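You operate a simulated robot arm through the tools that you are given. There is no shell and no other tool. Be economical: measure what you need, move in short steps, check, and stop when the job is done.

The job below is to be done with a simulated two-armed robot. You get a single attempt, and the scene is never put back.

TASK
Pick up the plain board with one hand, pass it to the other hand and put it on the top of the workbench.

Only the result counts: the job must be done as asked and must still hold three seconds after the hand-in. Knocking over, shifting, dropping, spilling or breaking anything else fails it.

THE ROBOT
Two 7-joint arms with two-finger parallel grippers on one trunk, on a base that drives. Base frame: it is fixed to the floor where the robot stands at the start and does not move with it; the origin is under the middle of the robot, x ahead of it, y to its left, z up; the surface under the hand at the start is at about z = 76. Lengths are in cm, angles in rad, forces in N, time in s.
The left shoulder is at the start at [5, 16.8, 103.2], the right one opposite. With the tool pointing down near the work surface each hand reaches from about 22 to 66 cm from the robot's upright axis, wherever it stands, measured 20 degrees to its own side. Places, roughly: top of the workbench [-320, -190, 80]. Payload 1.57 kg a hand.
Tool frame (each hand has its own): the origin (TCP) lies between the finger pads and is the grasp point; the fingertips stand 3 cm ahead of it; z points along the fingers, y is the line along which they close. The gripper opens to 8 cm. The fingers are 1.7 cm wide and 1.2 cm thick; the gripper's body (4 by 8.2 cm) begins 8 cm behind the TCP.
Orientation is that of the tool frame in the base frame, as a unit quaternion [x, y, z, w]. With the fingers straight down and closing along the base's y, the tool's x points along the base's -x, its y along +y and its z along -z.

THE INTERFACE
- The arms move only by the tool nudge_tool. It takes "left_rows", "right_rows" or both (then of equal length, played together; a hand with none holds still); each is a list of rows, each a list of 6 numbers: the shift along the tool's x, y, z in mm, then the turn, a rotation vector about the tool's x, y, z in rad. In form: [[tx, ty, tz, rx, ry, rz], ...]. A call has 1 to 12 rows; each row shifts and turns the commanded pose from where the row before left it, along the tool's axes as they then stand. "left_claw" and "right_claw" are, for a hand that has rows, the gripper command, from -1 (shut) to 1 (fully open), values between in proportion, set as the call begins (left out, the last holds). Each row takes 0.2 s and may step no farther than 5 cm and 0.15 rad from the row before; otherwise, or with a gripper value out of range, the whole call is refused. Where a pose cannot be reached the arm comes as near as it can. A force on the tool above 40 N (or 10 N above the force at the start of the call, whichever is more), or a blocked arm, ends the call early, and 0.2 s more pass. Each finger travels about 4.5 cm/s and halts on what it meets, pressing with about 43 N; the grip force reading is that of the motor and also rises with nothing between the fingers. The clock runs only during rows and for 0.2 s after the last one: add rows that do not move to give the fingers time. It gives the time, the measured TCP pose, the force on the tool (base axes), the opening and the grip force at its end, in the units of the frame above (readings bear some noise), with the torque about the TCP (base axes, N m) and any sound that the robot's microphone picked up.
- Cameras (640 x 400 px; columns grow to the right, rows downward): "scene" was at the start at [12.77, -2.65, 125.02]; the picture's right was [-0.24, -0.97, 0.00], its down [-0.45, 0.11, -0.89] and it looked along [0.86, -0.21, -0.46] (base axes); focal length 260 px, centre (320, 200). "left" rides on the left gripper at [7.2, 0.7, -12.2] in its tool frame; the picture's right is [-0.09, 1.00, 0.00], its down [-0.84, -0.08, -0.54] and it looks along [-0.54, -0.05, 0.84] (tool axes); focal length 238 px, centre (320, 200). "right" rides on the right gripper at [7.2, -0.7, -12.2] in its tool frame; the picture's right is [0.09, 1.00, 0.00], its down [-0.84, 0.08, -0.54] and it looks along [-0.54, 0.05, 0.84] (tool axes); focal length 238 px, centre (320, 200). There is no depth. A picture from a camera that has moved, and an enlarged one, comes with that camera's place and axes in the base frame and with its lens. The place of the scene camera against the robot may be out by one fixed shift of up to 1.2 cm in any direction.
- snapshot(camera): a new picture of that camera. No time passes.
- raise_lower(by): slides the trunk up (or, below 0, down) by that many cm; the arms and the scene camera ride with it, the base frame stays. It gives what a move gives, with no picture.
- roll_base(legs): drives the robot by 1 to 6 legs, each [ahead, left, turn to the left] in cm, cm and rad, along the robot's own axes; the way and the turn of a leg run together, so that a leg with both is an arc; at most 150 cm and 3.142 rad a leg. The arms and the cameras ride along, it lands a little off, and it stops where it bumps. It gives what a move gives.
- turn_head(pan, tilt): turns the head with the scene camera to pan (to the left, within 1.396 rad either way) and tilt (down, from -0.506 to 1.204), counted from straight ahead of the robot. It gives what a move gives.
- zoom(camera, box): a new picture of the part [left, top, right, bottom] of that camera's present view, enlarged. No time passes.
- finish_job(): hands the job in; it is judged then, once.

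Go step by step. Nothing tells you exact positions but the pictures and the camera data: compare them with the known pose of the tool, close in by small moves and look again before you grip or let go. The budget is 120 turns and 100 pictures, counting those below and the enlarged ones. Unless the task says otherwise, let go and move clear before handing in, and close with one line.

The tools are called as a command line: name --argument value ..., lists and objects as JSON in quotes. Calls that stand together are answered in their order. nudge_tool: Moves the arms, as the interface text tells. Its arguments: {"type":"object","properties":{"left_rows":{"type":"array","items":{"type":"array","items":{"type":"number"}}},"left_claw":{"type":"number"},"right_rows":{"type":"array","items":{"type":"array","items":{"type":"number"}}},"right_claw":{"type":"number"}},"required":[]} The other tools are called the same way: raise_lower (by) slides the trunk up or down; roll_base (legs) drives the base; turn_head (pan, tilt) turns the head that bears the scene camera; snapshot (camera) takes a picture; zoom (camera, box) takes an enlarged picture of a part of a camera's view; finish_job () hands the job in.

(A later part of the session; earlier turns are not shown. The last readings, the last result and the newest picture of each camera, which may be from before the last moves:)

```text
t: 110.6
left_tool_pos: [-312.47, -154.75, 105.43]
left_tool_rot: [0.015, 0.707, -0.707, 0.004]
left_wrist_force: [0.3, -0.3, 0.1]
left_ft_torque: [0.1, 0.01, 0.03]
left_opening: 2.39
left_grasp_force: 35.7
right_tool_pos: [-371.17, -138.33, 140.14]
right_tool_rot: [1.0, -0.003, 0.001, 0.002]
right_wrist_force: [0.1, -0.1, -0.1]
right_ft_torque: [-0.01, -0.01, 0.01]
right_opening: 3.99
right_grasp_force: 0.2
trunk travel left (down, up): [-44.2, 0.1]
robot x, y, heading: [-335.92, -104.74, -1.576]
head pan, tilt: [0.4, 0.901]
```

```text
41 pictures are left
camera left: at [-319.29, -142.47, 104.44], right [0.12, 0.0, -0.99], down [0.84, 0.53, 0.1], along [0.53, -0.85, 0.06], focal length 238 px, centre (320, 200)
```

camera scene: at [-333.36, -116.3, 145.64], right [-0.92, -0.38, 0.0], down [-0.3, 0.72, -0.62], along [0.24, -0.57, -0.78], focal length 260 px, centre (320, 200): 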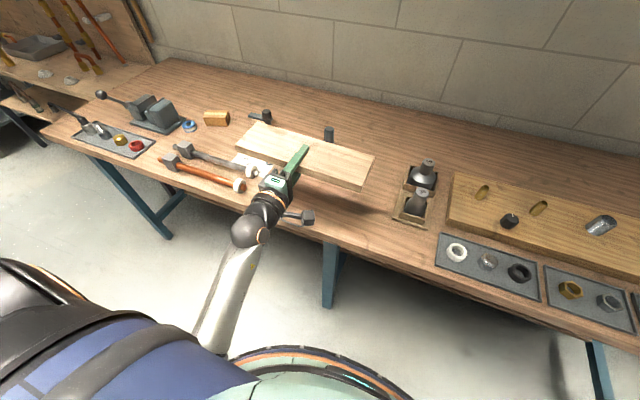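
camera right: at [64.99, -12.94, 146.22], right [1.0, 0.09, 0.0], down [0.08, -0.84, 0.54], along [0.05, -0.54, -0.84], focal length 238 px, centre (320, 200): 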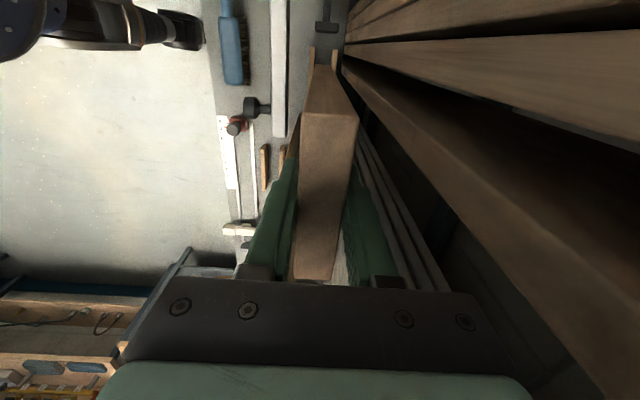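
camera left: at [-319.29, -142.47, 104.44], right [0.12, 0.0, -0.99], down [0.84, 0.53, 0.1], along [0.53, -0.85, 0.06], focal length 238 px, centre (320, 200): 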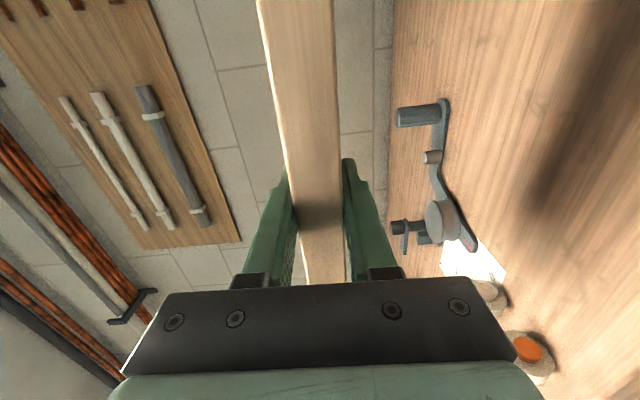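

Spot is clear on both sides (hammer at x≥-288, plane at x≤-338). I'll ease 1.5 cm ahead and lower the trunk most of the way.

roll_base --legs '[[1.5, 0, 0.003]]'

raise_lower --by -16

snapshot --camera "scene"

snapshot --camera "left"

```text
t: 111.4
left_tool_pos: [-312.26, -156.23, 105.35]
left_tool_rot: [-0.013, -0.707, 0.707, -0.005]
left_wrist_force: [0.3, -0.2, 0.3]
left_ft_torque: [0.1, 0.05, -0.01]
left_opening: 2.4
left_grasp_force: 36.3
right_tool_pos: [-371.03, -140.03, 139.98]
right_tool_rot: [1.0, -0.001, -0.001, 0.001]
right_wrist_force: [0.4, -1.0, -0.1]
right_ft_torque: [0.01, 0.02, -0.02]
right_opening: 4.0
right_grasp_force: 0.1
trunk travel left (down, up): [-44.2, 0.1]
robot x, y, heading: [-336.38, -106.54, -1.573]
head pan, tilt: [0.4, 0.901]
```

```text
t: 113.2
left_tool_pos: [-312.18, -156.23, 89.37]
left_tool_rot: [-0.013, -0.706, 0.708, -0.006]
left_wrist_force: [0.1, 0.6, 0.0]
left_ft_torque: [0.09, 0.02, 0.02]
left_opening: 2.4
left_grasp_force: 35.7
right_tool_pos: [-371.06, -140.04, 124.12]
right_tool_rot: [1.0, -0.002, -0.001, 0.002]
right_wrist_force: [0.0, 0.6, -0.3]
right_ft_torque: [0.01, -0.01, 0.01]
right_opening: 4.0
right_grasp_force: 0.2
trunk travel left (down, up): [-28.2, 16.1]
robot x, y, heading: [-336.16, -106.55, -1.569]
head pan, tilt: [0.4, 0.901]
```

```text
40 pictures are left
camera scene: at [-333.33, -117.76, 129.64], right [-0.92, -0.39, 0.0], down [-0.3, 0.72, -0.62], along [0.24, -0.57, -0.78], focal length 260 px, centre (320, 200)
```

scene: 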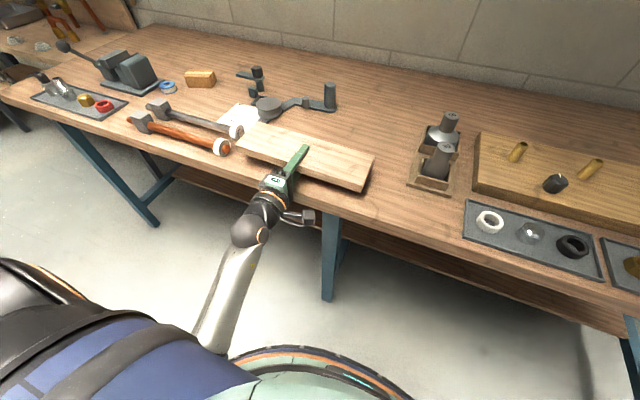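

```text
39 pictures are left
camera left: at [-319.17, -143.91, 88.47], right [0.12, 0.0, -0.99], down [0.84, 0.53, 0.1], along [0.53, -0.85, 0.07], focal length 238 px, centre (320, 200)
```

left: 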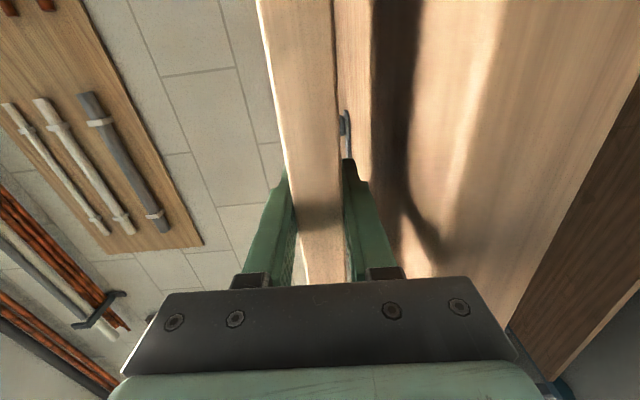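

Bench top checks out at z≈80, edge y≈-151.3, and the gripper body is off the edge. I'll lower 5 cm further.

raise_lower --by -5

snapshot --camera "left"

zoom --camera "scene" --box '[180, 80, 420, 260]'

```text
t: 113.9
left_tool_pos: [-312.25, -156.03, 87.94]
left_tool_rot: [-0.01, -0.687, 0.726, -0.006]
left_wrist_force: [-1.1, 4.0, 11.3]
left_ft_torque: [1.13, 0.22, 0.07]
left_opening: 2.41
left_grasp_force: 36.2
right_tool_pos: [-371.09, -139.97, 120.6]
right_tool_rot: [1.0, -0.001, 0.0, 0.001]
right_wrist_force: [0.3, -0.8, -0.2]
right_ft_torque: [0.03, 0.0, -0.01]
right_opening: 3.99
right_grasp_force: 0.1
trunk travel left (down, up): [-24.7, 19.5]
robot x, y, heading: [-336.26, -106.08, -1.574]
head pan, tilt: [0.4, 0.901]
stopped: the force on the tool passed its limit at 52 N (the readings are from after the stop); the commanded pose is now the measured one
```

```text
38 pictures are left
camera left: at [-319.17, -144.0, 86.45], right [0.11, -0.06, -0.99], down [0.84, 0.54, 0.07], along [0.53, -0.84, 0.11], focal length 238 px, centre (320, 200)
```

left: 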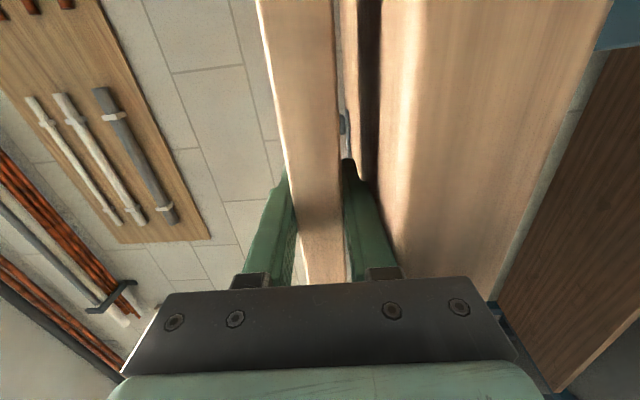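

```text
2.22 times, centred on (300, 170) of scene
camera zoom: at [-333.36, -117.64, 126.16], right [-0.92, -0.39, 0.0], down [-0.3, 0.72, -0.62], along [0.24, -0.57, -0.78], focal length 577 px, centre (364, 267)
```

zoom: 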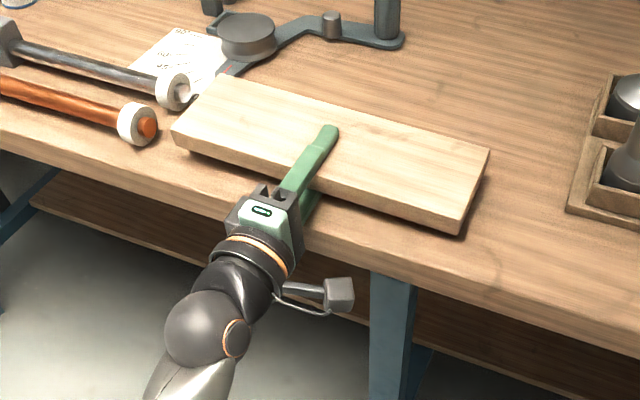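

Something touched: a contact about 10 cm behind the TCP, probably the gripper body on the bench edge. I'll ease up first and measure the edge with the wrist cameras.

raise_lower --by 4

snapshot --camera "right"

snapshot --camera "left"

```text
t: 114.7
left_tool_pos: [-312.12, -156.29, 91.75]
left_tool_rot: [-0.009, -0.69, 0.724, -0.007]
left_wrist_force: [0.7, -1.1, 0.5]
left_ft_torque: [0.05, 0.0, 0.0]
left_opening: 2.37
left_grasp_force: 36.4
right_tool_pos: [-371.1, -139.98, 124.56]
right_tool_rot: [1.0, -0.001, 0.0, 0.001]
right_wrist_force: [0.1, -0.1, 0.2]
right_ft_torque: [0.0, 0.02, 0.01]
right_opening: 3.99
right_grasp_force: 0.1
trunk travel left (down, up): [-28.7, 15.5]
robot x, y, heading: [-336.51, -106.24, -1.569]
head pan, tilt: [0.4, 0.901]
```

```text
36 pictures are left
camera right: at [-363.78, -139.4, 136.77], right [0.09, -1.0, 0.0], down [-0.84, -0.07, 0.54], along [-0.54, -0.05, -0.84], focal length 238 px, centre (320, 200)
```

right: 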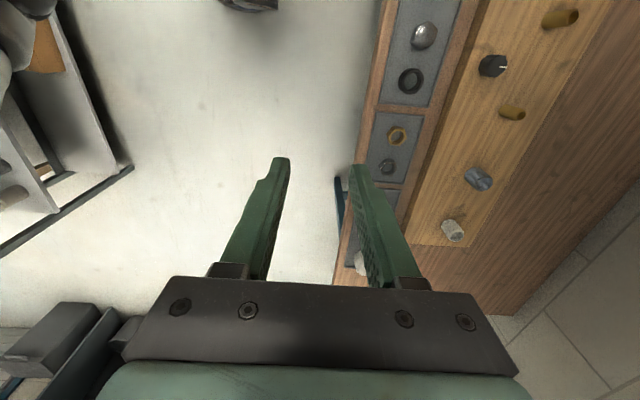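

```text
35 pictures are left
camera left: at [-319.11, -144.1, 90.18], right [0.12, -0.05, -0.99], down [0.84, 0.54, 0.07], along [0.53, -0.84, 0.1], focal length 238 px, centre (320, 200)
```

left: 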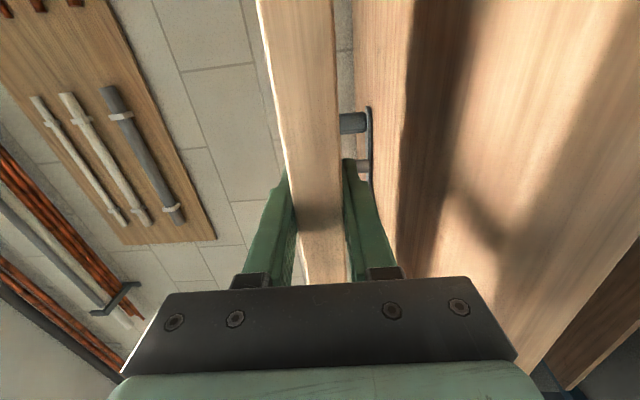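

Bench top measured at z≈80.8, edge y≈-150.4. To give the gripper body clearance I'll pitch the hand nose-down about 20°, so the board's far edge touches first.

nudge_tool --left_rows '[[0, 0, 0, -0.08, 0, 0], [0, 0, 0, -0.08, 0, 0], [0, 0, 0, -0.08, 0, 0], [0, 0, 0, -0.08, 0, 0], [0, 0, 0, -0.08, 0, 0], [0, 0, 0, 0, 0, 0]]'

snapshot --camera "left"

zoom --camera "scene" --box '[180, 80, 420, 260]'

```text
t: 115.5
left_tool_pos: [-308.81, -155.9, 91.04]
left_tool_rot: [0.092, 0.76, -0.638, 0.082]
left_wrist_force: [0.2, 0.1, -0.1]
left_ft_torque: [0.14, -0.01, 0.01]
left_opening: 2.36
left_grasp_force: 36.0
right_tool_pos: [-370.9, -139.98, 124.61]
right_tool_rot: [1.0, -0.001, 0.0, 0.001]
right_wrist_force: [0.2, 0.2, -0.9]
right_ft_torque: [-0.01, 0.0, -0.02]
right_opening: 3.98
right_grasp_force: 0.0
trunk travel left (down, up): [-28.7, 15.5]
robot x, y, heading: [-336.08, -106.65, -1.572]
head pan, tilt: [0.4, 0.901]
stopped in row 3 (left hand): the arm was blocked; the commanded pose is now the measured one
```

```text
34 pictures are left
camera left: at [-315.59, -143.57, 90.7], right [0.33, 0.16, -0.93], down [0.79, 0.49, 0.37], along [0.52, -0.86, 0.03], focal length 238 px, centre (320, 200)
```

left: 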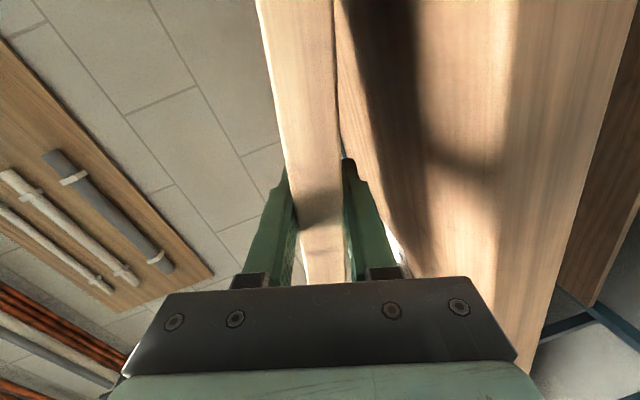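

```text
2.22 times, centred on (300, 170) of scene
camera zoom: at [-333.31, -117.75, 130.19], right [-0.92, -0.39, 0.0], down [-0.3, 0.72, -0.62], along [0.24, -0.57, -0.78], focal length 577 px, centre (364, 267)
```

zoom: 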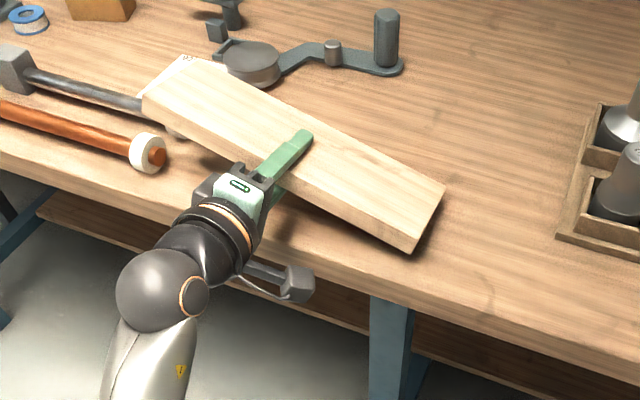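

The arm is near a joint limit this close in, and the board rolled a little. I'll raise it, back the base off 12 cm, and straighten and extend the arm for more freedom.

raise_lower --by 6

roll_base --legs '[[-12, 0, 0]]'

nudge_tool --left_rows '[[0, 0, 15, 0, 0, 0], [0, 0, 15, 0, 0, 0], [0, 0, 15, 0, 0, 0], [0, 0, 15, 0, 0, -0.06], [0, 0, 15, 0, 0, -0.06], [0, 0, 15, 0, 0, -0.06], [0, 0, 10, 0, 0, -0.06], [0, 0, 0, 0, 0, 0]]'

snapshot --camera "scene"

```text
t: 116.5
left_tool_pos: [-308.99, -155.94, 97.05]
left_tool_rot: [0.092, 0.76, -0.638, 0.081]
left_wrist_force: [0.5, 0.5, 0.4]
left_ft_torque: [0.09, -0.02, -0.02]
left_opening: 2.37
left_grasp_force: 35.9
right_tool_pos: [-371.04, -140.08, 130.52]
right_tool_rot: [1.0, -0.001, 0.0, 0.001]
right_wrist_force: [-0.8, -0.3, -0.8]
right_ft_torque: [0.01, -0.01, -0.03]
right_opening: 4.01
right_grasp_force: 0.0
trunk travel left (down, up): [-34.7, 9.5]
robot x, y, heading: [-336.07, -106.25, -1.571]
head pan, tilt: [0.4, 0.901]
```

```text
t: 117.7
left_tool_pos: [-308.82, -143.89, 97.19]
left_tool_rot: [0.092, 0.76, -0.638, 0.082]
left_wrist_force: [0.6, 0.9, 0.0]
left_ft_torque: [0.09, 0.02, 0.0]
left_opening: 2.38
left_grasp_force: 36.0
right_tool_pos: [-371.0, -128.09, 130.57]
right_tool_rot: [1.0, -0.001, 0.0, 0.002]
right_wrist_force: [-0.2, 0.9, -0.8]
right_ft_torque: [-0.04, -0.01, 0.03]
right_opening: 4.0
right_grasp_force: 0.1
trunk travel left (down, up): [-34.7, 9.5]
robot x, y, heading: [-336.19, -94.26, -1.575]
head pan, tilt: [0.4, 0.901]
```

```text
t: 119.5
left_tool_pos: [-307.8, -153.46, 94.61]
left_tool_rot: [0.007, 0.77, -0.638, 0.016]
left_wrist_force: [-0.3, 0.2, -0.9]
left_ft_torque: [0.03, 0.03, -0.02]
left_opening: 2.38
left_grasp_force: 36.0
right_tool_pos: [-371.09, -128.16, 130.52]
right_tool_rot: [1.0, -0.001, -0.001, 0.001]
right_wrist_force: [-0.1, 0.7, -0.3]
right_ft_torque: [-0.02, 0.03, 0.03]
right_opening: 3.98
right_grasp_force: 0.1
trunk travel left (down, up): [-34.7, 9.5]
robot x, y, heading: [-336.35, -94.24, -1.568]
head pan, tilt: [0.4, 0.901]
```

```text
32 pictures are left
camera scene: at [-333.3, -105.87, 136.18], right [-0.92, -0.39, 0.0], down [-0.3, 0.72, -0.62], along [0.24, -0.57, -0.78], focal length 260 px, centre (320, 200)
```

scene: 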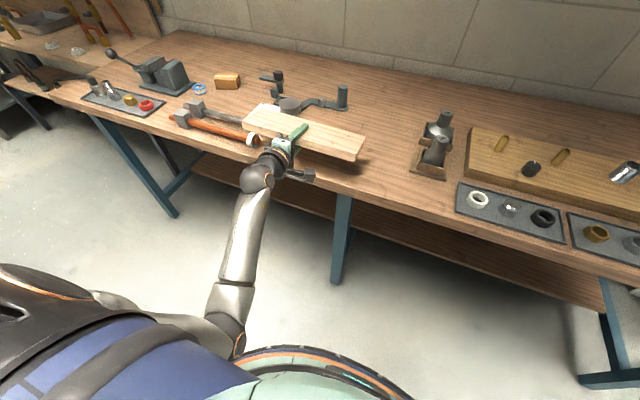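

The arm now moves freely. I'll pitch to about 20° and strafe 5 cm right to recentre the board in the free area.

nudge_tool --left_rows '[[0, 0, 0, -0.06, 0, -0.012], [0, 0, 0, -0.06, 0, -0.012], [0, 0, 0, -0.05, 0, -0.012], [0, 0, 0, 0, 0, 0]]'

roll_base --legs '[[0, -5, 0]]'

snapshot --camera "scene"

snapshot --camera "left"

```text
t: 120.0
left_tool_pos: [-302.29, -152.82, 95.11]
left_tool_rot: [0.031, 0.789, -0.608, 0.082]
left_wrist_force: [-0.9, -0.3, -1.0]
left_ft_torque: [0.1, -0.03, 0.02]
left_opening: 2.36
left_grasp_force: 35.6
left hand out of reach, approached as far as the arm can: row 2
right_tool_pos: [-370.95, -128.2, 130.55]
right_tool_rot: [1.0, 0.0, 0.0, 0.001]
right_wrist_force: [-0.3, 0.6, -0.7]
right_ft_torque: [-0.01, -0.02, -0.01]
right_opening: 4.01
right_grasp_force: 0.0
trunk travel left (down, up): [-34.7, 9.5]
robot x, y, heading: [-335.9, -94.46, -1.571]
head pan, tilt: [0.4, 0.901]
stopped in row 2 (left hand): the arm was blocked; the commanded pose is now the measured one
```

```text
t: 121.1
left_tool_pos: [-307.41, -152.86, 95.26]
left_tool_rot: [0.031, 0.789, -0.608, 0.082]
left_wrist_force: [1.0, 0.3, -0.7]
left_ft_torque: [0.05, -0.01, 0.0]
left_opening: 2.39
left_grasp_force: 36.0
right_tool_pos: [-376.04, -128.25, 130.53]
right_tool_rot: [1.0, -0.001, 0.0, 0.001]
right_wrist_force: [-0.4, -0.4, 0.6]
right_ft_torque: [0.01, 0.0, 0.0]
right_opening: 4.01
right_grasp_force: 0.1
trunk travel left (down, up): [-34.7, 9.5]
robot x, y, heading: [-341.47, -94.76, -1.569]
head pan, tilt: [0.4, 0.901]
```

```text
31 pictures are left
camera scene: at [-338.36, -105.87, 136.18], right [-0.92, -0.39, 0.0], down [-0.3, 0.72, -0.62], along [0.24, -0.57, -0.78], focal length 260 px, centre (320, 200)
```

scene: 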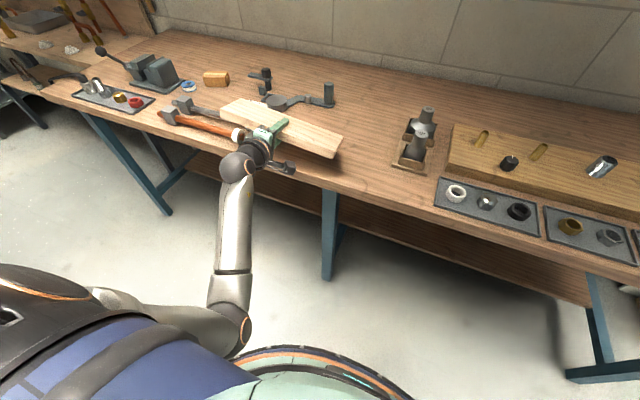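

```text
30 pictures are left
camera left: at [-315.34, -141.36, 96.36], right [0.24, 0.26, -0.94], down [0.76, 0.55, 0.35], along [0.6, -0.8, -0.07], focal length 238 px, centre (320, 200)
```

left: 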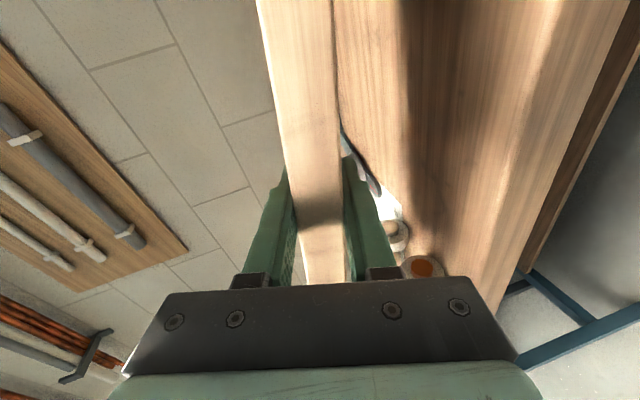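

The pose is usable: pitch 14°, with the right end a bit low. I'll trim the roll slightly, strafe right 6 cm away from the hammer, and go ahead 4.5 cm.

nudge_tool --left_rows '[[0, 0, 0, 0, 0, -0.04], [0, 0, 0, 0, 0, -0.04], [0, 0, 0, 0, 0, -0.03], [0, 0, 0, 0, 0, 0]]'

roll_base --legs '[[0, -6.5, 0], [4.5, 0, 0]]'

snapshot --camera "scene"

```text
t: 122.1
left_tool_pos: [-307.35, -152.85, 95.29]
left_tool_rot: [-0.013, 0.789, -0.613, 0.049]
left_wrist_force: [-0.7, -0.3, 0.4]
left_ft_torque: [0.05, 0.02, 0.0]
left_opening: 2.38
left_grasp_force: 36.1
right_tool_pos: [-375.99, -128.2, 130.58]
right_tool_rot: [1.0, -0.002, 0.001, 0.001]
right_wrist_force: [-0.4, 0.5, 0.2]
right_ft_torque: [-0.01, -0.06, 0.04]
right_opening: 4.02
right_grasp_force: 0.0
trunk travel left (down, up): [-34.7, 9.5]
robot x, y, heading: [-341.13, -94.22, -1.572]
head pan, tilt: [0.4, 0.901]
```

```text
t: 123.9
left_tool_pos: [-313.82, -157.46, 95.21]
left_tool_rot: [-0.013, 0.79, -0.611, 0.049]
left_wrist_force: [0.7, -0.4, -0.5]
left_ft_torque: [0.05, 0.01, -0.01]
left_opening: 2.37
left_grasp_force: 36.2
right_tool_pos: [-382.52, -132.78, 130.66]
right_tool_rot: [1.0, 0.0, 0.0, 0.001]
right_wrist_force: [0.1, -0.5, 0.4]
right_ft_torque: [0.02, 0.02, 0.01]
right_opening: 4.02
right_grasp_force: 0.1
trunk travel left (down, up): [-34.7, 9.5]
robot x, y, heading: [-347.87, -99.01, -1.569]
head pan, tilt: [0.4, 0.901]
```

```text
29 pictures are left
camera scene: at [-344.83, -110.46, 136.17], right [-0.92, -0.39, 0.0], down [-0.3, 0.72, -0.62], along [0.24, -0.57, -0.78], focal length 260 px, centre (320, 200)
```

scene: 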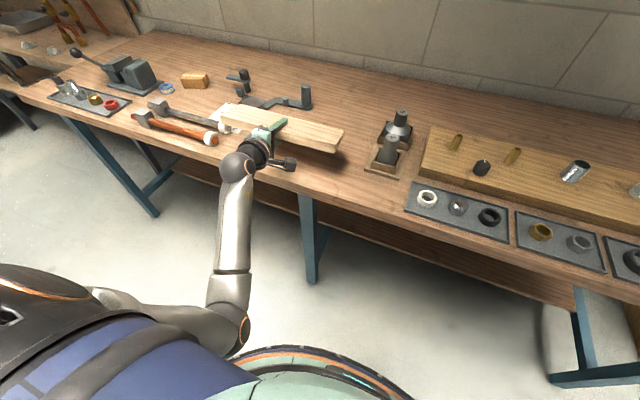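

Clearances look good. I'll lower 7.5 cm and check.

raise_lower --by -7.5

zoom --camera "scene" --box '[160, 70, 440, 250]'

snapshot --camera "left"

```text
t: 125.0
left_tool_pos: [-313.92, -157.26, 88.11]
left_tool_rot: [-0.013, 0.786, -0.616, 0.048]
left_wrist_force: [2.4, 0.5, 7.5]
left_ft_torque: [-0.53, 1.02, 0.05]
left_opening: 2.44
left_grasp_force: 36.7
right_tool_pos: [-382.56, -132.55, 123.11]
right_tool_rot: [1.0, 0.0, 0.0, 0.002]
right_wrist_force: [0.2, 0.8, 0.6]
right_ft_torque: [-0.01, 0.01, 0.05]
right_opening: 3.99
right_grasp_force: 0.1
trunk travel left (down, up): [-27.2, 17.0]
robot x, y, heading: [-347.52, -99.07, -1.57]
head pan, tilt: [0.4, 0.901]
```

```text
2.22 times, centred on (300, 160) of scene
camera zoom: at [-344.83, -110.23, 128.71], right [-0.92, -0.39, 0.0], down [-0.3, 0.72, -0.62], along [0.24, -0.57, -0.78], focal length 577 px, centre (364, 289)
```

zoom: 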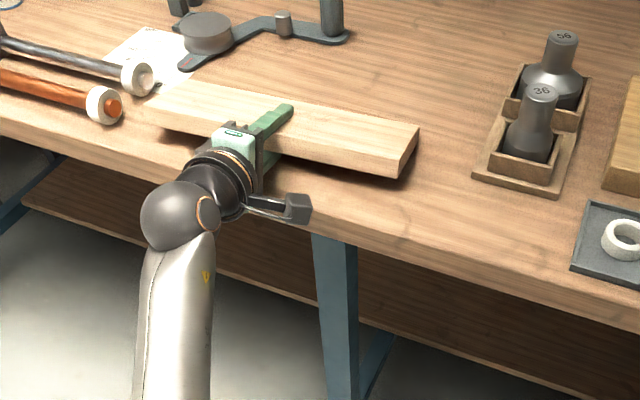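

```text
27 pictures are left
camera left: at [-321.88, -146.03, 89.81], right [0.13, 0.25, -0.96], down [0.78, 0.57, 0.25], along [0.61, -0.78, -0.12], focal length 238 px, centre (320, 200)
```

left: 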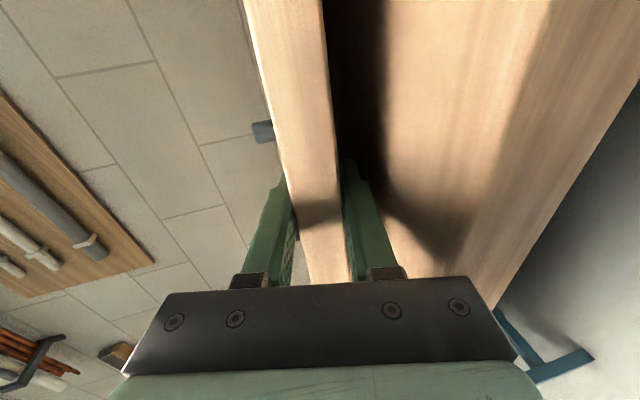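

The board's far right corner has touched the bench (top is really ≈84). I'll level the roll, then lower slightly.

nudge_tool --left_rows '[[0, 0, 0, 0, 0, -0.03], [0, 0, 0, 0, 0, -0.03], [0, 0, 0, 0, 0, 0]]'

raise_lower --by -0.7

```text
t: 125.8
left_tool_pos: [-313.54, -157.26, 88.03]
left_tool_rot: [-0.037, 0.787, -0.615, 0.033]
left_wrist_force: [6.3, 2.3, 11.1]
left_ft_torque: [-0.19, -0.21, 0.21]
left_opening: 2.36
left_grasp_force: 35.9
right_tool_pos: [-382.55, -132.41, 123.05]
right_tool_rot: [1.0, 0.0, 0.0, 0.001]
right_wrist_force: [-0.2, 0.6, -0.2]
right_ft_torque: [0.0, 0.02, 0.0]
right_opening: 4.01
right_grasp_force: 0.1
trunk travel left (down, up): [-27.2, 17.0]
robot x, y, heading: [-347.74, -99.03, -1.568]
head pan, tilt: [0.4, 0.901]
```

```text
t: 126.4
left_tool_pos: [-313.61, -157.19, 87.92]
left_tool_rot: [-0.037, 0.781, -0.622, 0.033]
left_wrist_force: [7.4, 4.6, 22.9]
left_ft_torque: [-0.47, -0.24, 0.17]
left_opening: 2.4
left_grasp_force: 35.6
right_tool_pos: [-382.59, -132.31, 122.49]
right_tool_rot: [1.0, 0.0, 0.001, 0.003]
right_wrist_force: [-0.1, 0.1, -0.2]
right_ft_torque: [0.03, 0.06, -0.02]
right_opening: 4.01
right_grasp_force: 0.1
trunk travel left (down, up): [-26.5, 17.7]
robot x, y, heading: [-347.64, -98.87, -1.572]
head pan, tilt: [0.4, 0.901]
```

Now the lower finger itself touches the bench under the board. I'll rise slightly to relieve force and open partially so the board settles.

raise_lower --by 0.9

nudge_tool --left_rows '[[0, 0, 0, 0, 0, 0], [0, 0, 0, 0, 0, 0], [0, 0, 0, 0, 0, 0]]' --left_claw -0.15

zoom --camera "scene" --box '[160, 70, 440, 250]'

snapshot --camera "left"

```text
t: 127.0
left_tool_pos: [-313.74, -157.41, 87.99]
left_tool_rot: [-0.038, 0.787, -0.615, 0.031]
left_wrist_force: [12.2, -1.6, 11.7]
left_ft_torque: [-0.29, -0.31, 0.27]
left_opening: 2.38
left_grasp_force: 36.0
right_tool_pos: [-382.4, -132.61, 123.25]
right_tool_rot: [1.0, 0.0, 0.0, 0.002]
right_wrist_force: [-0.2, 1.0, -0.3]
right_ft_torque: [-0.04, 0.01, -0.02]
right_opening: 3.98
right_grasp_force: 0.1
trunk travel left (down, up): [-27.4, 16.8]
robot x, y, heading: [-347.73, -99.14, -1.572]
head pan, tilt: [0.4, 0.901]
```

```text
t: 127.8
left_tool_pos: [-313.65, -157.3, 87.95]
left_tool_rot: [-0.036, 0.787, -0.615, 0.031]
left_wrist_force: [11.6, 0.4, 9.8]
left_ft_torque: [-0.22, -0.35, 0.28]
left_opening: 2.53
left_grasp_force: 0.1
right_tool_pos: [-382.51, -132.62, 123.41]
right_tool_rot: [1.0, -0.001, 0.0, 0.002]
right_wrist_force: [0.6, -0.2, 0.9]
right_ft_torque: [-0.02, 0.02, 0.0]
right_opening: 4.0
right_grasp_force: 0.1
trunk travel left (down, up): [-27.4, 16.8]
robot x, y, heading: [-347.79, -99.11, -1.572]
head pan, tilt: [0.4, 0.901]
```

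```text
2.22 times, centred on (300, 160) of scene
camera zoom: at [-344.79, -110.21, 128.9], right [-0.92, -0.39, 0.0], down [-0.31, 0.72, -0.62], along [0.24, -0.57, -0.78], focal length 577 px, centre (364, 289)
```

zoom: 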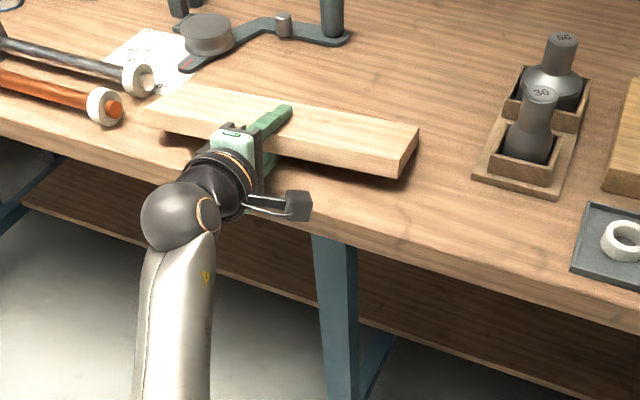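

```text
25 pictures are left
camera left: at [-321.87, -146.15, 90.25], right [0.07, 0.25, -0.97], down [0.78, 0.59, 0.21], along [0.62, -0.77, -0.15], focal length 238 px, centre (320, 200)
```

left: 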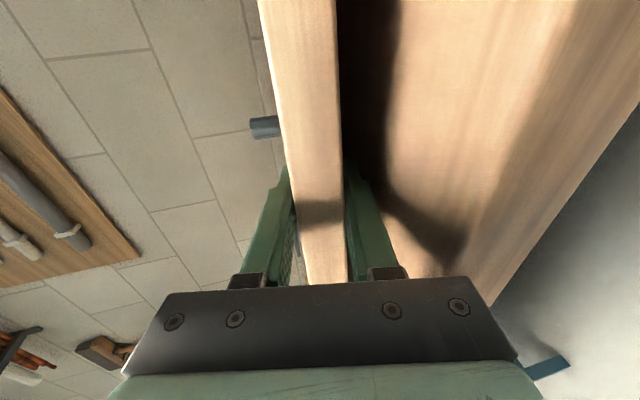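

The fingers can't open because the lower one presses on the bench. I'll rise 1.5 cm.

raise_lower --by 1.2

zoom --camera "scene" --box '[160, 70, 440, 250]'

```text
t: 128.3
left_tool_pos: [-313.88, -157.36, 88.83]
left_tool_rot: [-0.037, 0.79, -0.612, 0.027]
left_wrist_force: [0.4, -0.6, -2.7]
left_ft_torque: [0.07, 0.03, 0.02]
left_opening: 3.71
left_grasp_force: 1.6
right_tool_pos: [-382.48, -132.66, 124.54]
right_tool_rot: [1.0, 0.0, 0.0, 0.001]
right_wrist_force: [0.3, 0.2, 0.2]
right_ft_torque: [0.0, 0.01, 0.01]
right_opening: 3.99
right_grasp_force: 0.0
trunk travel left (down, up): [-28.6, 15.6]
robot x, y, heading: [-347.75, -98.77, -1.567]
head pan, tilt: [0.4, 0.901]
```

```text
2.22 times, centred on (300, 160) of scene
camera zoom: at [-344.84, -110.35, 130.07], right [-0.92, -0.39, 0.0], down [-0.3, 0.72, -0.62], along [0.24, -0.57, -0.78], focal length 577 px, centre (364, 289)
```

zoom: 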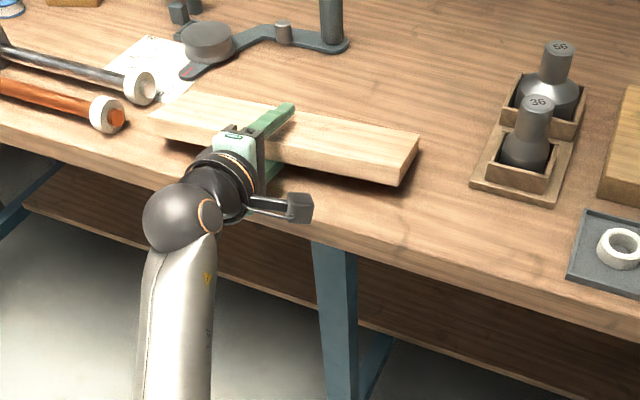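

The grip is open and the board rests on the lower finger. I'll lower a touch more, then slide the fingers straight back out.

raise_lower --by -0.6

nudge_tool --left_rows '[[0, 3, -15, 0, 0, 0], [0, 3, -15, 0, 0, 0], [0, 0, 0, 0, 0, 0]]'

zoom --camera "scene" --box '[160, 70, 440, 250]'

snapshot --camera "left"

```text
t: 128.9
left_tool_pos: [-313.97, -157.47, 88.54]
left_tool_rot: [-0.035, 0.787, -0.615, 0.029]
left_wrist_force: [-2.5, 1.9, -1.3]
left_ft_torque: [0.08, 0.11, -0.03]
left_opening: 3.52
left_grasp_force: 0.1
right_tool_pos: [-382.5, -132.5, 123.88]
right_tool_rot: [1.0, -0.001, 0.0, 0.002]
right_wrist_force: [0.2, 0.1, 0.2]
right_ft_torque: [-0.03, 0.02, 0.04]
right_opening: 3.99
right_grasp_force: 0.1
trunk travel left (down, up): [-28.0, 16.2]
robot x, y, heading: [-347.57, -98.51, -1.573]
head pan, tilt: [0.4, 0.901]
```

```text
t: 129.7
left_tool_pos: [-313.89, -154.49, 88.61]
left_tool_rot: [-0.036, 0.788, -0.614, 0.031]
left_wrist_force: [0.1, -1.0, -2.2]
left_ft_torque: [-0.01, 0.01, 0.03]
left_opening: 3.56
left_grasp_force: 0.7
right_tool_pos: [-382.61, -132.67, 123.94]
right_tool_rot: [1.0, 0.0, 0.0, 0.002]
right_wrist_force: [-0.2, -0.3, -0.1]
right_ft_torque: [-0.01, 0.01, 0.02]
right_opening: 3.99
right_grasp_force: 0.1
trunk travel left (down, up): [-28.0, 16.2]
robot x, y, heading: [-347.79, -98.77, -1.574]
head pan, tilt: [0.4, 0.901]
```

```text
2.22 times, centred on (300, 160) of scene
camera zoom: at [-344.83, -110.33, 129.48], right [-0.92, -0.39, 0.0], down [-0.3, 0.72, -0.62], along [0.24, -0.57, -0.78], focal length 577 px, centre (364, 289)
```

zoom: 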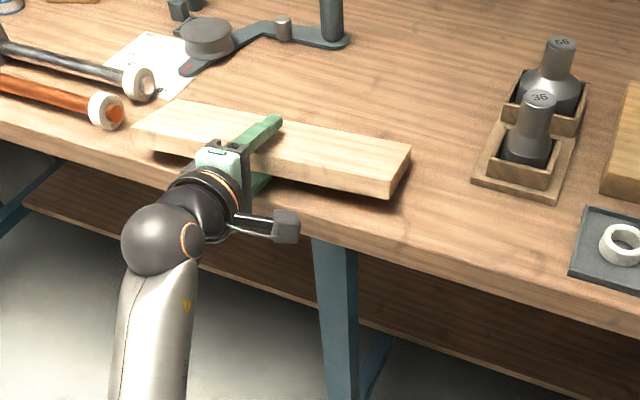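

```text
22 pictures are left
camera left: at [-322.12, -143.26, 90.83], right [0.07, 0.25, -0.97], down [0.78, 0.58, 0.21], along [0.62, -0.77, -0.16], focal length 238 px, centre (320, 200)
```

left: 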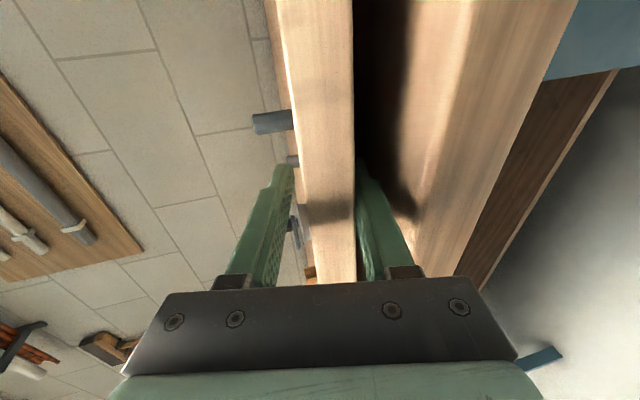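

The board drags along with the finger, so laying it flat this way won't release it. I'll regrip, lift away and point the hand downward instead. Then the board can stand on its long edge and the fingers open off it cleanly.

nudge_tool --left_rows '[[0, 0, 0, 0, 0, 0], [0, 0, 0, 0, 0, 0], [0, 0, 0, 0, 0, 0], [0, 0, 0, 0, 0, 0]]' --left_claw -1

raise_lower --by 14

roll_base --legs '[[-20, 0, 0]]'

snapshot --camera "scene"

```text
t: 130.7
left_tool_pos: [-313.91, -154.43, 88.58]
left_tool_rot: [-0.037, 0.788, -0.614, 0.03]
left_wrist_force: [-0.1, 0.8, -0.1]
left_ft_torque: [0.05, 0.03, 0.01]
left_opening: 2.4
left_grasp_force: 35.8
right_tool_pos: [-382.47, -132.69, 123.87]
right_tool_rot: [1.0, 0.0, -0.001, 0.0]
right_wrist_force: [0.7, 0.5, 0.0]
right_ft_torque: [0.0, 0.0, 0.0]
right_opening: 4.0
right_grasp_force: 0.1
trunk travel left (down, up): [-28.0, 16.2]
robot x, y, heading: [-347.55, -98.8, -1.571]
head pan, tilt: [0.4, 0.901]
```

```text
t: 132.4
left_tool_pos: [-313.92, -154.46, 102.49]
left_tool_rot: [-0.036, 0.788, -0.614, 0.031]
left_wrist_force: [-0.3, 0.3, -3.3]
left_ft_torque: [0.07, -0.01, 0.03]
left_opening: 2.38
left_grasp_force: 35.8
right_tool_pos: [-382.5, -132.73, 137.89]
right_tool_rot: [1.0, -0.001, 0.001, 0.001]
right_wrist_force: [-0.1, -0.7, 0.4]
right_ft_torque: [-0.01, 0.02, 0.01]
right_opening: 3.99
right_grasp_force: 0.1
trunk travel left (down, up): [-42.0, 2.2]
robot x, y, heading: [-347.95, -98.86, -1.57]
head pan, tilt: [0.4, 0.901]
```

```text
t: 134.0
left_tool_pos: [-314.07, -134.6, 102.62]
left_tool_rot: [-0.034, 0.788, -0.614, 0.03]
left_wrist_force: [-0.2, 1.2, -3.9]
left_ft_torque: [0.06, 0.0, -0.04]
left_opening: 2.4
left_grasp_force: 35.8
right_tool_pos: [-382.44, -112.57, 137.88]
right_tool_rot: [1.0, -0.001, 0.0, 0.002]
right_wrist_force: [0.2, -0.1, -0.3]
right_ft_torque: [-0.05, 0.02, 0.03]
right_opening: 4.04
right_grasp_force: 0.1
trunk travel left (down, up): [-42.0, 2.2]
robot x, y, heading: [-347.38, -78.64, -1.576]
head pan, tilt: [0.4, 0.901]
```

```text
21 pictures are left
camera scene: at [-344.82, -90.4, 143.49], right [-0.92, -0.39, 0.0], down [-0.3, 0.72, -0.62], along [0.24, -0.57, -0.78], focal length 260 px, centre (320, 200)
```

scene: 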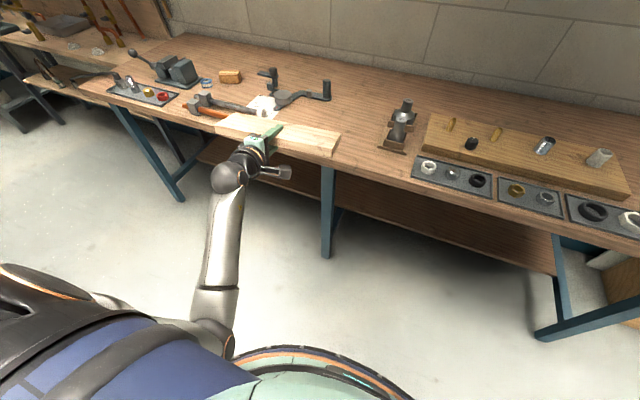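

Still held. I'll raise the hand with the arm, then pitch downward in small steps.

nudge_tool --left_rows '[[0, -20, -5, 0, 0, 0], [0, -20, -5, 0, 0, 0], [0, -20, -5, 0, 0, 0], [0, -20, -5, 0, 0, 0], [0, -20, -5, 0, 0, 0], [0, 0, 0, 0, 0, 0], [0, 0, 0, 0, 0, 0]]'

nudge_tool --left_rows '[[0, 0, 0, -0.05, 0, 0], [0, 0, 0, -0.05, 0, 0], [0, 0, 0, -0.05, 0, 0], [0, 0, 0, -0.05, 0, 0], [0, 0, 0, -0.05, 0, 0], [0, 0, 0, -0.05, 0, 0], [0, 0, 0, 0, 0, 0]]'

snapshot --camera "scene"

```text
t: 134.6
left_tool_pos: [-303.54, -130.65, 105.15]
left_tool_rot: [0.009, 0.807, -0.565, 0.172]
left_wrist_force: [0.1, 0.4, -3.4]
left_ft_torque: [0.07, 0.02, -0.01]
left_opening: 2.37
left_grasp_force: 35.8
left hand out of reach, approached as far as the arm can: row 3
right_tool_pos: [-382.59, -112.59, 137.94]
right_tool_rot: [1.0, -0.002, 0.0, 0.001]
right_wrist_force: [0.7, 0.0, 0.1]
right_ft_torque: [0.0, 0.01, -0.02]
right_opening: 4.01
right_grasp_force: 0.1
trunk travel left (down, up): [-42.0, 2.2]
robot x, y, heading: [-347.76, -79.2, -1.572]
head pan, tilt: [0.4, 0.901]
stopped in row 3 (left hand): the arm was blocked; the commanded pose is now the measured one
```

```text
t: 136.2
left_tool_pos: [-303.55, -130.71, 105.42]
left_tool_rot: [0.009, 0.806, -0.566, 0.172]
left_wrist_force: [0.7, 0.7, -3.6]
left_ft_torque: [0.1, 0.06, 0.01]
left_opening: 2.37
left_grasp_force: 36.2
left hand out of reach, approached as far as the arm can: row 2, 4, 6
right_tool_pos: [-382.55, -112.74, 137.86]
right_tool_rot: [1.0, -0.002, 0.0, 0.001]
right_wrist_force: [-0.2, -0.7, 0.2]
right_ft_torque: [0.03, 0.01, 0.02]
right_opening: 4.01
right_grasp_force: 0.0
trunk travel left (down, up): [-42.0, 2.2]
robot x, y, heading: [-347.52, -78.97, -1.575]
head pan, tilt: [0.4, 0.901]
```

```text
20 pictures are left
camera scene: at [-344.81, -90.49, 143.48], right [-0.92, -0.39, 0.0], down [-0.3, 0.72, -0.62], along [0.24, -0.57, -0.78], focal length 260 px, centre (320, 200)
```

scene: 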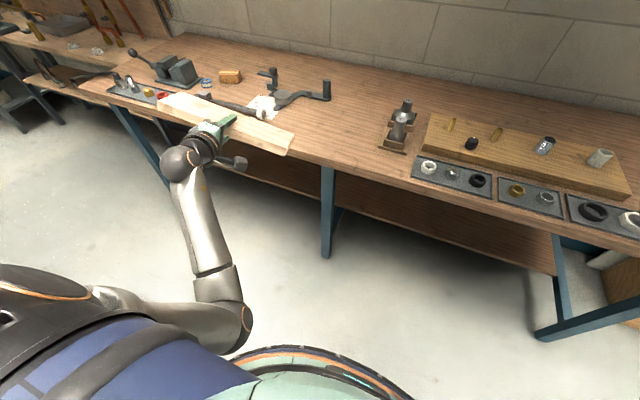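

This direction is at a joint limit. I'll go back the way I came: roll the hand so its x axis points up, then yaw right, then tilt down. That path worked before.

nudge_tool --left_rows '[[0, 0, 0, 0.01, 0.082, -0.081], [0, 0, 0, 0.01, 0.082, -0.081], [0, 0, 0, 0.01, 0.082, -0.081], [0, 0, 0, 0.01, 0.082, -0.081], [0, 0, 0, 0.01, 0.082, -0.081], [0, 0, 0, 0.01, 0.082, -0.081], [0, 0, 0, 0.01, 0.082, -0.081], [0, 0, 0, 0.01, 0.082, -0.081], [0, 0, 0, 0, 0, 0]]'

nudge_tool --left_rows '[[0, 0, 0, 0, 0, -0.1], [0, 0, 0, 0, 0, -0.1], [0, 0, 0, 0, 0, -0.1], [0, 0, 0, 0, 0, -0.1], [0, 0, 0, 0, 0, -0.1], [0, 0, 0, 0, 0, -0.1], [0, 0, 0, 0, 0, -0.1], [0, 0, 0, 0, 0, 0]]'

snapshot --camera "scene"

```text
t: 138.2
left_tool_pos: [-303.75, -130.73, 105.2]
left_tool_rot: [-0.057, 0.756, -0.589, -0.28]
left_wrist_force: [-0.5, -0.1, -4.0]
left_ft_torque: [0.07, -0.03, 0.0]
left_opening: 2.37
left_grasp_force: 36.3
right_tool_pos: [-382.67, -112.73, 137.87]
right_tool_rot: [1.0, -0.002, 0.0, 0.001]
right_wrist_force: [0.6, -0.4, -0.1]
right_ft_torque: [-0.03, 0.0, 0.02]
right_opening: 4.0
right_grasp_force: 0.1
trunk travel left (down, up): [-42.0, 2.2]
robot x, y, heading: [-347.52, -78.72, -1.57]
head pan, tilt: [0.4, 0.901]
```

```text
t: 140.0
left_tool_pos: [-303.49, -130.75, 105.3]
left_tool_rot: [-0.313, 0.69, -0.457, -0.465]
left_wrist_force: [-0.1, 0.0, -3.4]
left_ft_torque: [0.05, -0.03, 0.0]
left_opening: 2.38
left_grasp_force: 36.2
right_tool_pos: [-382.62, -112.71, 137.84]
right_tool_rot: [1.0, -0.001, -0.001, 0.0]
right_wrist_force: [0.4, -0.2, -0.2]
right_ft_torque: [0.0, -0.01, 0.02]
right_opening: 4.0
right_grasp_force: 0.2
trunk travel left (down, up): [-42.0, 2.2]
robot x, y, heading: [-347.69, -78.78, -1.573]
head pan, tilt: [0.4, 0.901]
```

```text
19 pictures are left
camera scene: at [-344.82, -90.49, 143.48], right [-0.92, -0.39, 0.0], down [-0.3, 0.72, -0.62], along [0.24, -0.57, -0.78], focal length 260 px, centre (320, 200)
```

scene: 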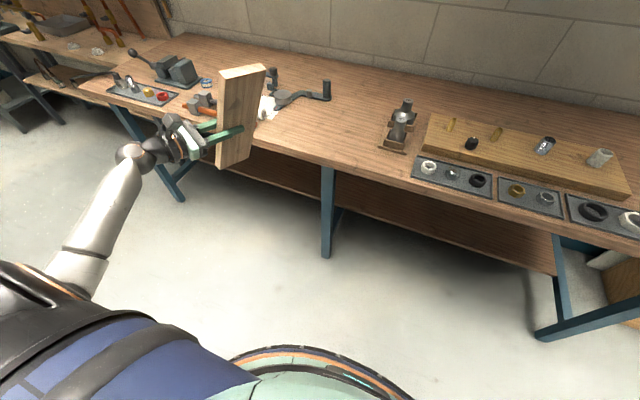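

Works smoothly. Now I'll yaw to right-pointing, then tilt down.

nudge_tool --left_rows '[[0, 0, 0, -0.116, 0.034, -0.022], [0, 0, 0, -0.116, 0.034, -0.022], [0, 0, 0, -0.116, 0.034, -0.022], [0, 0, 0, -0.116, 0.034, -0.022], [0, 0, 0, -0.116, 0.034, -0.022], [0, 0, 0, -0.116, 0.034, -0.022], [0, 0, 0, -0.116, 0.034, -0.022], [0, 0, 0, -0.116, 0.034, -0.022], [0, 0, 0, -0.116, 0.034, -0.022], [0, 0, 0, -0.116, 0.034, -0.022], [0, 0, 0, 0, 0, 0]]'

nudge_tool --left_rows '[[0, 0, 0, 0, -0.14, 0], [0, 0, 0, 0, -0.14, 0], [0, 0, 0, 0, -0.14, 0], [0, 0, 0, 0, -0.14, 0], [0, 0, 0, 0, 0, 0]]'

snapshot --camera "scene"

```text
t: 142.4
left_tool_pos: [-306.09, -127.55, 104.93]
left_tool_rot: [-0.067, 0.726, -0.098, -0.678]
left_wrist_force: [0.0, -0.1, -4.2]
left_ft_torque: [-0.01, -0.1, -0.01]
left_opening: 2.38
left_grasp_force: 35.4
left hand out of reach, approached as far as the arm can: row 7, 8, 9, 10
right_tool_pos: [-382.57, -112.72, 137.92]
right_tool_rot: [1.0, -0.002, 0.0, 0.001]
right_wrist_force: [0.7, 0.0, -0.6]
right_ft_torque: [-0.01, 0.01, -0.02]
right_opening: 3.96
right_grasp_force: 0.0
trunk travel left (down, up): [-42.0, 2.2]
robot x, y, heading: [-347.84, -78.81, -1.574]
head pan, tilt: [0.4, 0.901]
```

```text
t: 143.6
left_tool_pos: [-306.16, -127.46, 104.85]
left_tool_rot: [-0.093, 0.885, -0.075, -0.451]
left_wrist_force: [-0.1, -0.2, -3.3]
left_ft_torque: [-0.01, -0.02, 0.0]
left_opening: 2.38
left_grasp_force: 36.1
right_tool_pos: [-382.49, -112.81, 137.95]
right_tool_rot: [1.0, -0.002, 0.0, 0.001]
right_wrist_force: [0.3, 0.7, -0.4]
right_ft_torque: [-0.02, -0.01, 0.03]
right_opening: 3.98
right_grasp_force: 0.1
trunk travel left (down, up): [-42.0, 2.2]
robot x, y, heading: [-347.69, -78.86, -1.573]
head pan, tilt: [0.4, 0.901]
```

```text
18 pictures are left
camera scene: at [-344.8, -90.5, 143.48], right [-0.92, -0.39, 0.0], down [-0.3, 0.72, -0.62], along [0.24, -0.57, -0.78], focal length 260 px, centre (320, 200)
```

scene: 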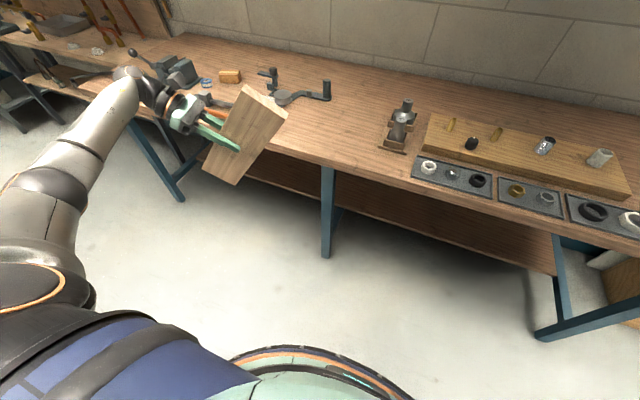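

Good, the elbow is now up. I'll finish pointing straight down.

nudge_tool --left_rows '[[0, 0, 0, -0.0195, -0.117, 0.024], [0, 0, 0, -0.0195, -0.117, 0.024], [0, 0, 0, -0.0195, -0.117, 0.024], [0, 0, 0, -0.0195, -0.117, 0.024], [0, 0, 0, -0.0195, -0.117, 0.024], [0, 0, 0, -0.0195, -0.117, 0.024], [0, 0, 0, -0.0195, -0.117, 0.024], [0, 0, 0, -0.0195, -0.117, 0.024], [0, 0, 0, 0, 0, 0], [0, 0, 0, 0, 0, 0]]'

snapshot --camera "scene"

snapshot --camera "left"

```text
t: 145.8
left_tool_pos: [-306.05, -127.41, 104.99]
left_tool_rot: [0.002, 1.0, 0.0, -0.001]
left_wrist_force: [-0.4, 0.5, -3.5]
left_ft_torque: [-0.01, 0.04, 0.0]
left_opening: 2.39
left_grasp_force: 36.2
right_tool_pos: [-382.52, -112.72, 138.04]
right_tool_rot: [1.0, -0.002, 0.0, 0.001]
right_wrist_force: [0.7, -0.1, -0.6]
right_ft_torque: [0.01, 0.01, 0.02]
right_opening: 3.98
right_grasp_force: 0.0
trunk travel left (down, up): [-42.0, 2.2]
robot x, y, heading: [-347.94, -79.49, -1.575]
head pan, tilt: [0.4, 0.901]
```

```text
17 pictures are left
camera scene: at [-344.83, -90.49, 143.48], right [-0.92, -0.39, 0.0], down [-0.3, 0.72, -0.62], along [0.24, -0.57, -0.78], focal length 260 px, centre (320, 200)
```

scene: 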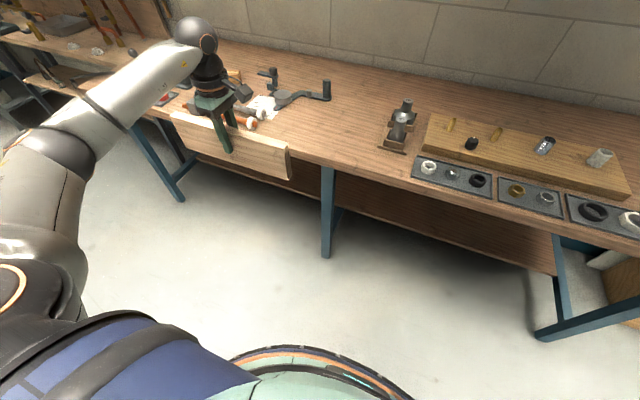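

```text
16 pictures are left
camera left: at [-313.15, -126.83, 117.07], right [0.1, 1.0, 0.0], down [0.84, -0.08, 0.54], along [0.54, -0.05, -0.84], focal length 238 px, centre (320, 200)
```

left: 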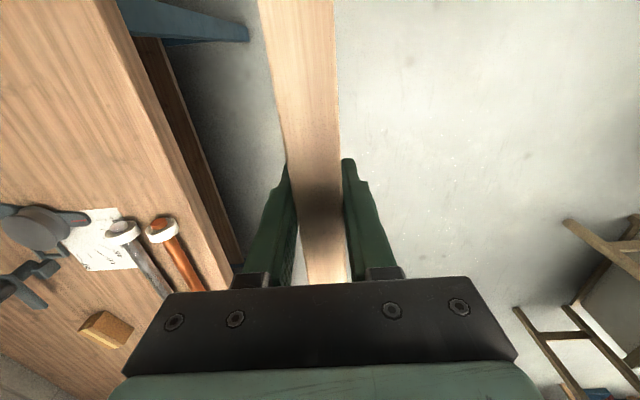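

The hand points straight down with the board vertical and its long axis level. I'll strafe right 8 cm and drive ahead over the free area.

roll_base --legs '[[0, -8, 0.004], [32, 0, 0]]'

snapshot --camera "scene"

snapshot --camera "left"

```text
t: 148.9
left_tool_pos: [-314.22, -159.58, 104.91]
left_tool_rot: [0.001, 1.0, 0.001, -0.002]
left_wrist_force: [-0.7, -0.8, -3.6]
left_ft_torque: [0.02, -0.01, 0.0]
left_opening: 2.34
left_grasp_force: 36.1
right_tool_pos: [-390.63, -144.86, 137.88]
right_tool_rot: [1.0, -0.002, 0.0, 0.0]
right_wrist_force: [0.4, -0.5, -0.1]
right_ft_torque: [0.01, 0.01, -0.04]
right_opening: 3.99
right_grasp_force: 0.1
trunk travel left (down, up): [-42.0, 2.2]
robot x, y, heading: [-355.33, -110.93, -1.574]
head pan, tilt: [0.4, 0.901]
```

```text
15 pictures are left
camera scene: at [-352.84, -122.54, 143.47], right [-0.92, -0.39, 0.0], down [-0.3, 0.72, -0.62], along [0.24, -0.57, -0.78], focal length 260 px, centre (320, 200)
```

scene: 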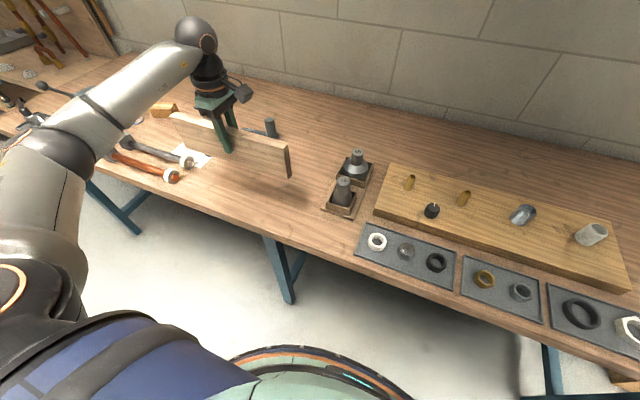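

```text
14 pictures are left
camera left: at [-321.13, -158.85, 117.04], right [0.09, 1.0, 0.0], down [0.84, -0.08, 0.54], along [0.54, -0.05, -0.84], focal length 238 px, centre (320, 200)
```

left: 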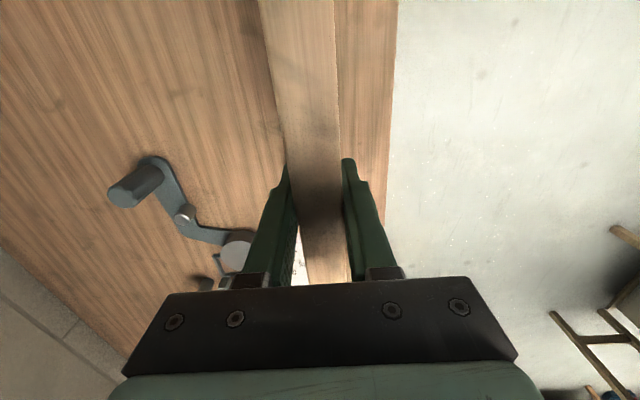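

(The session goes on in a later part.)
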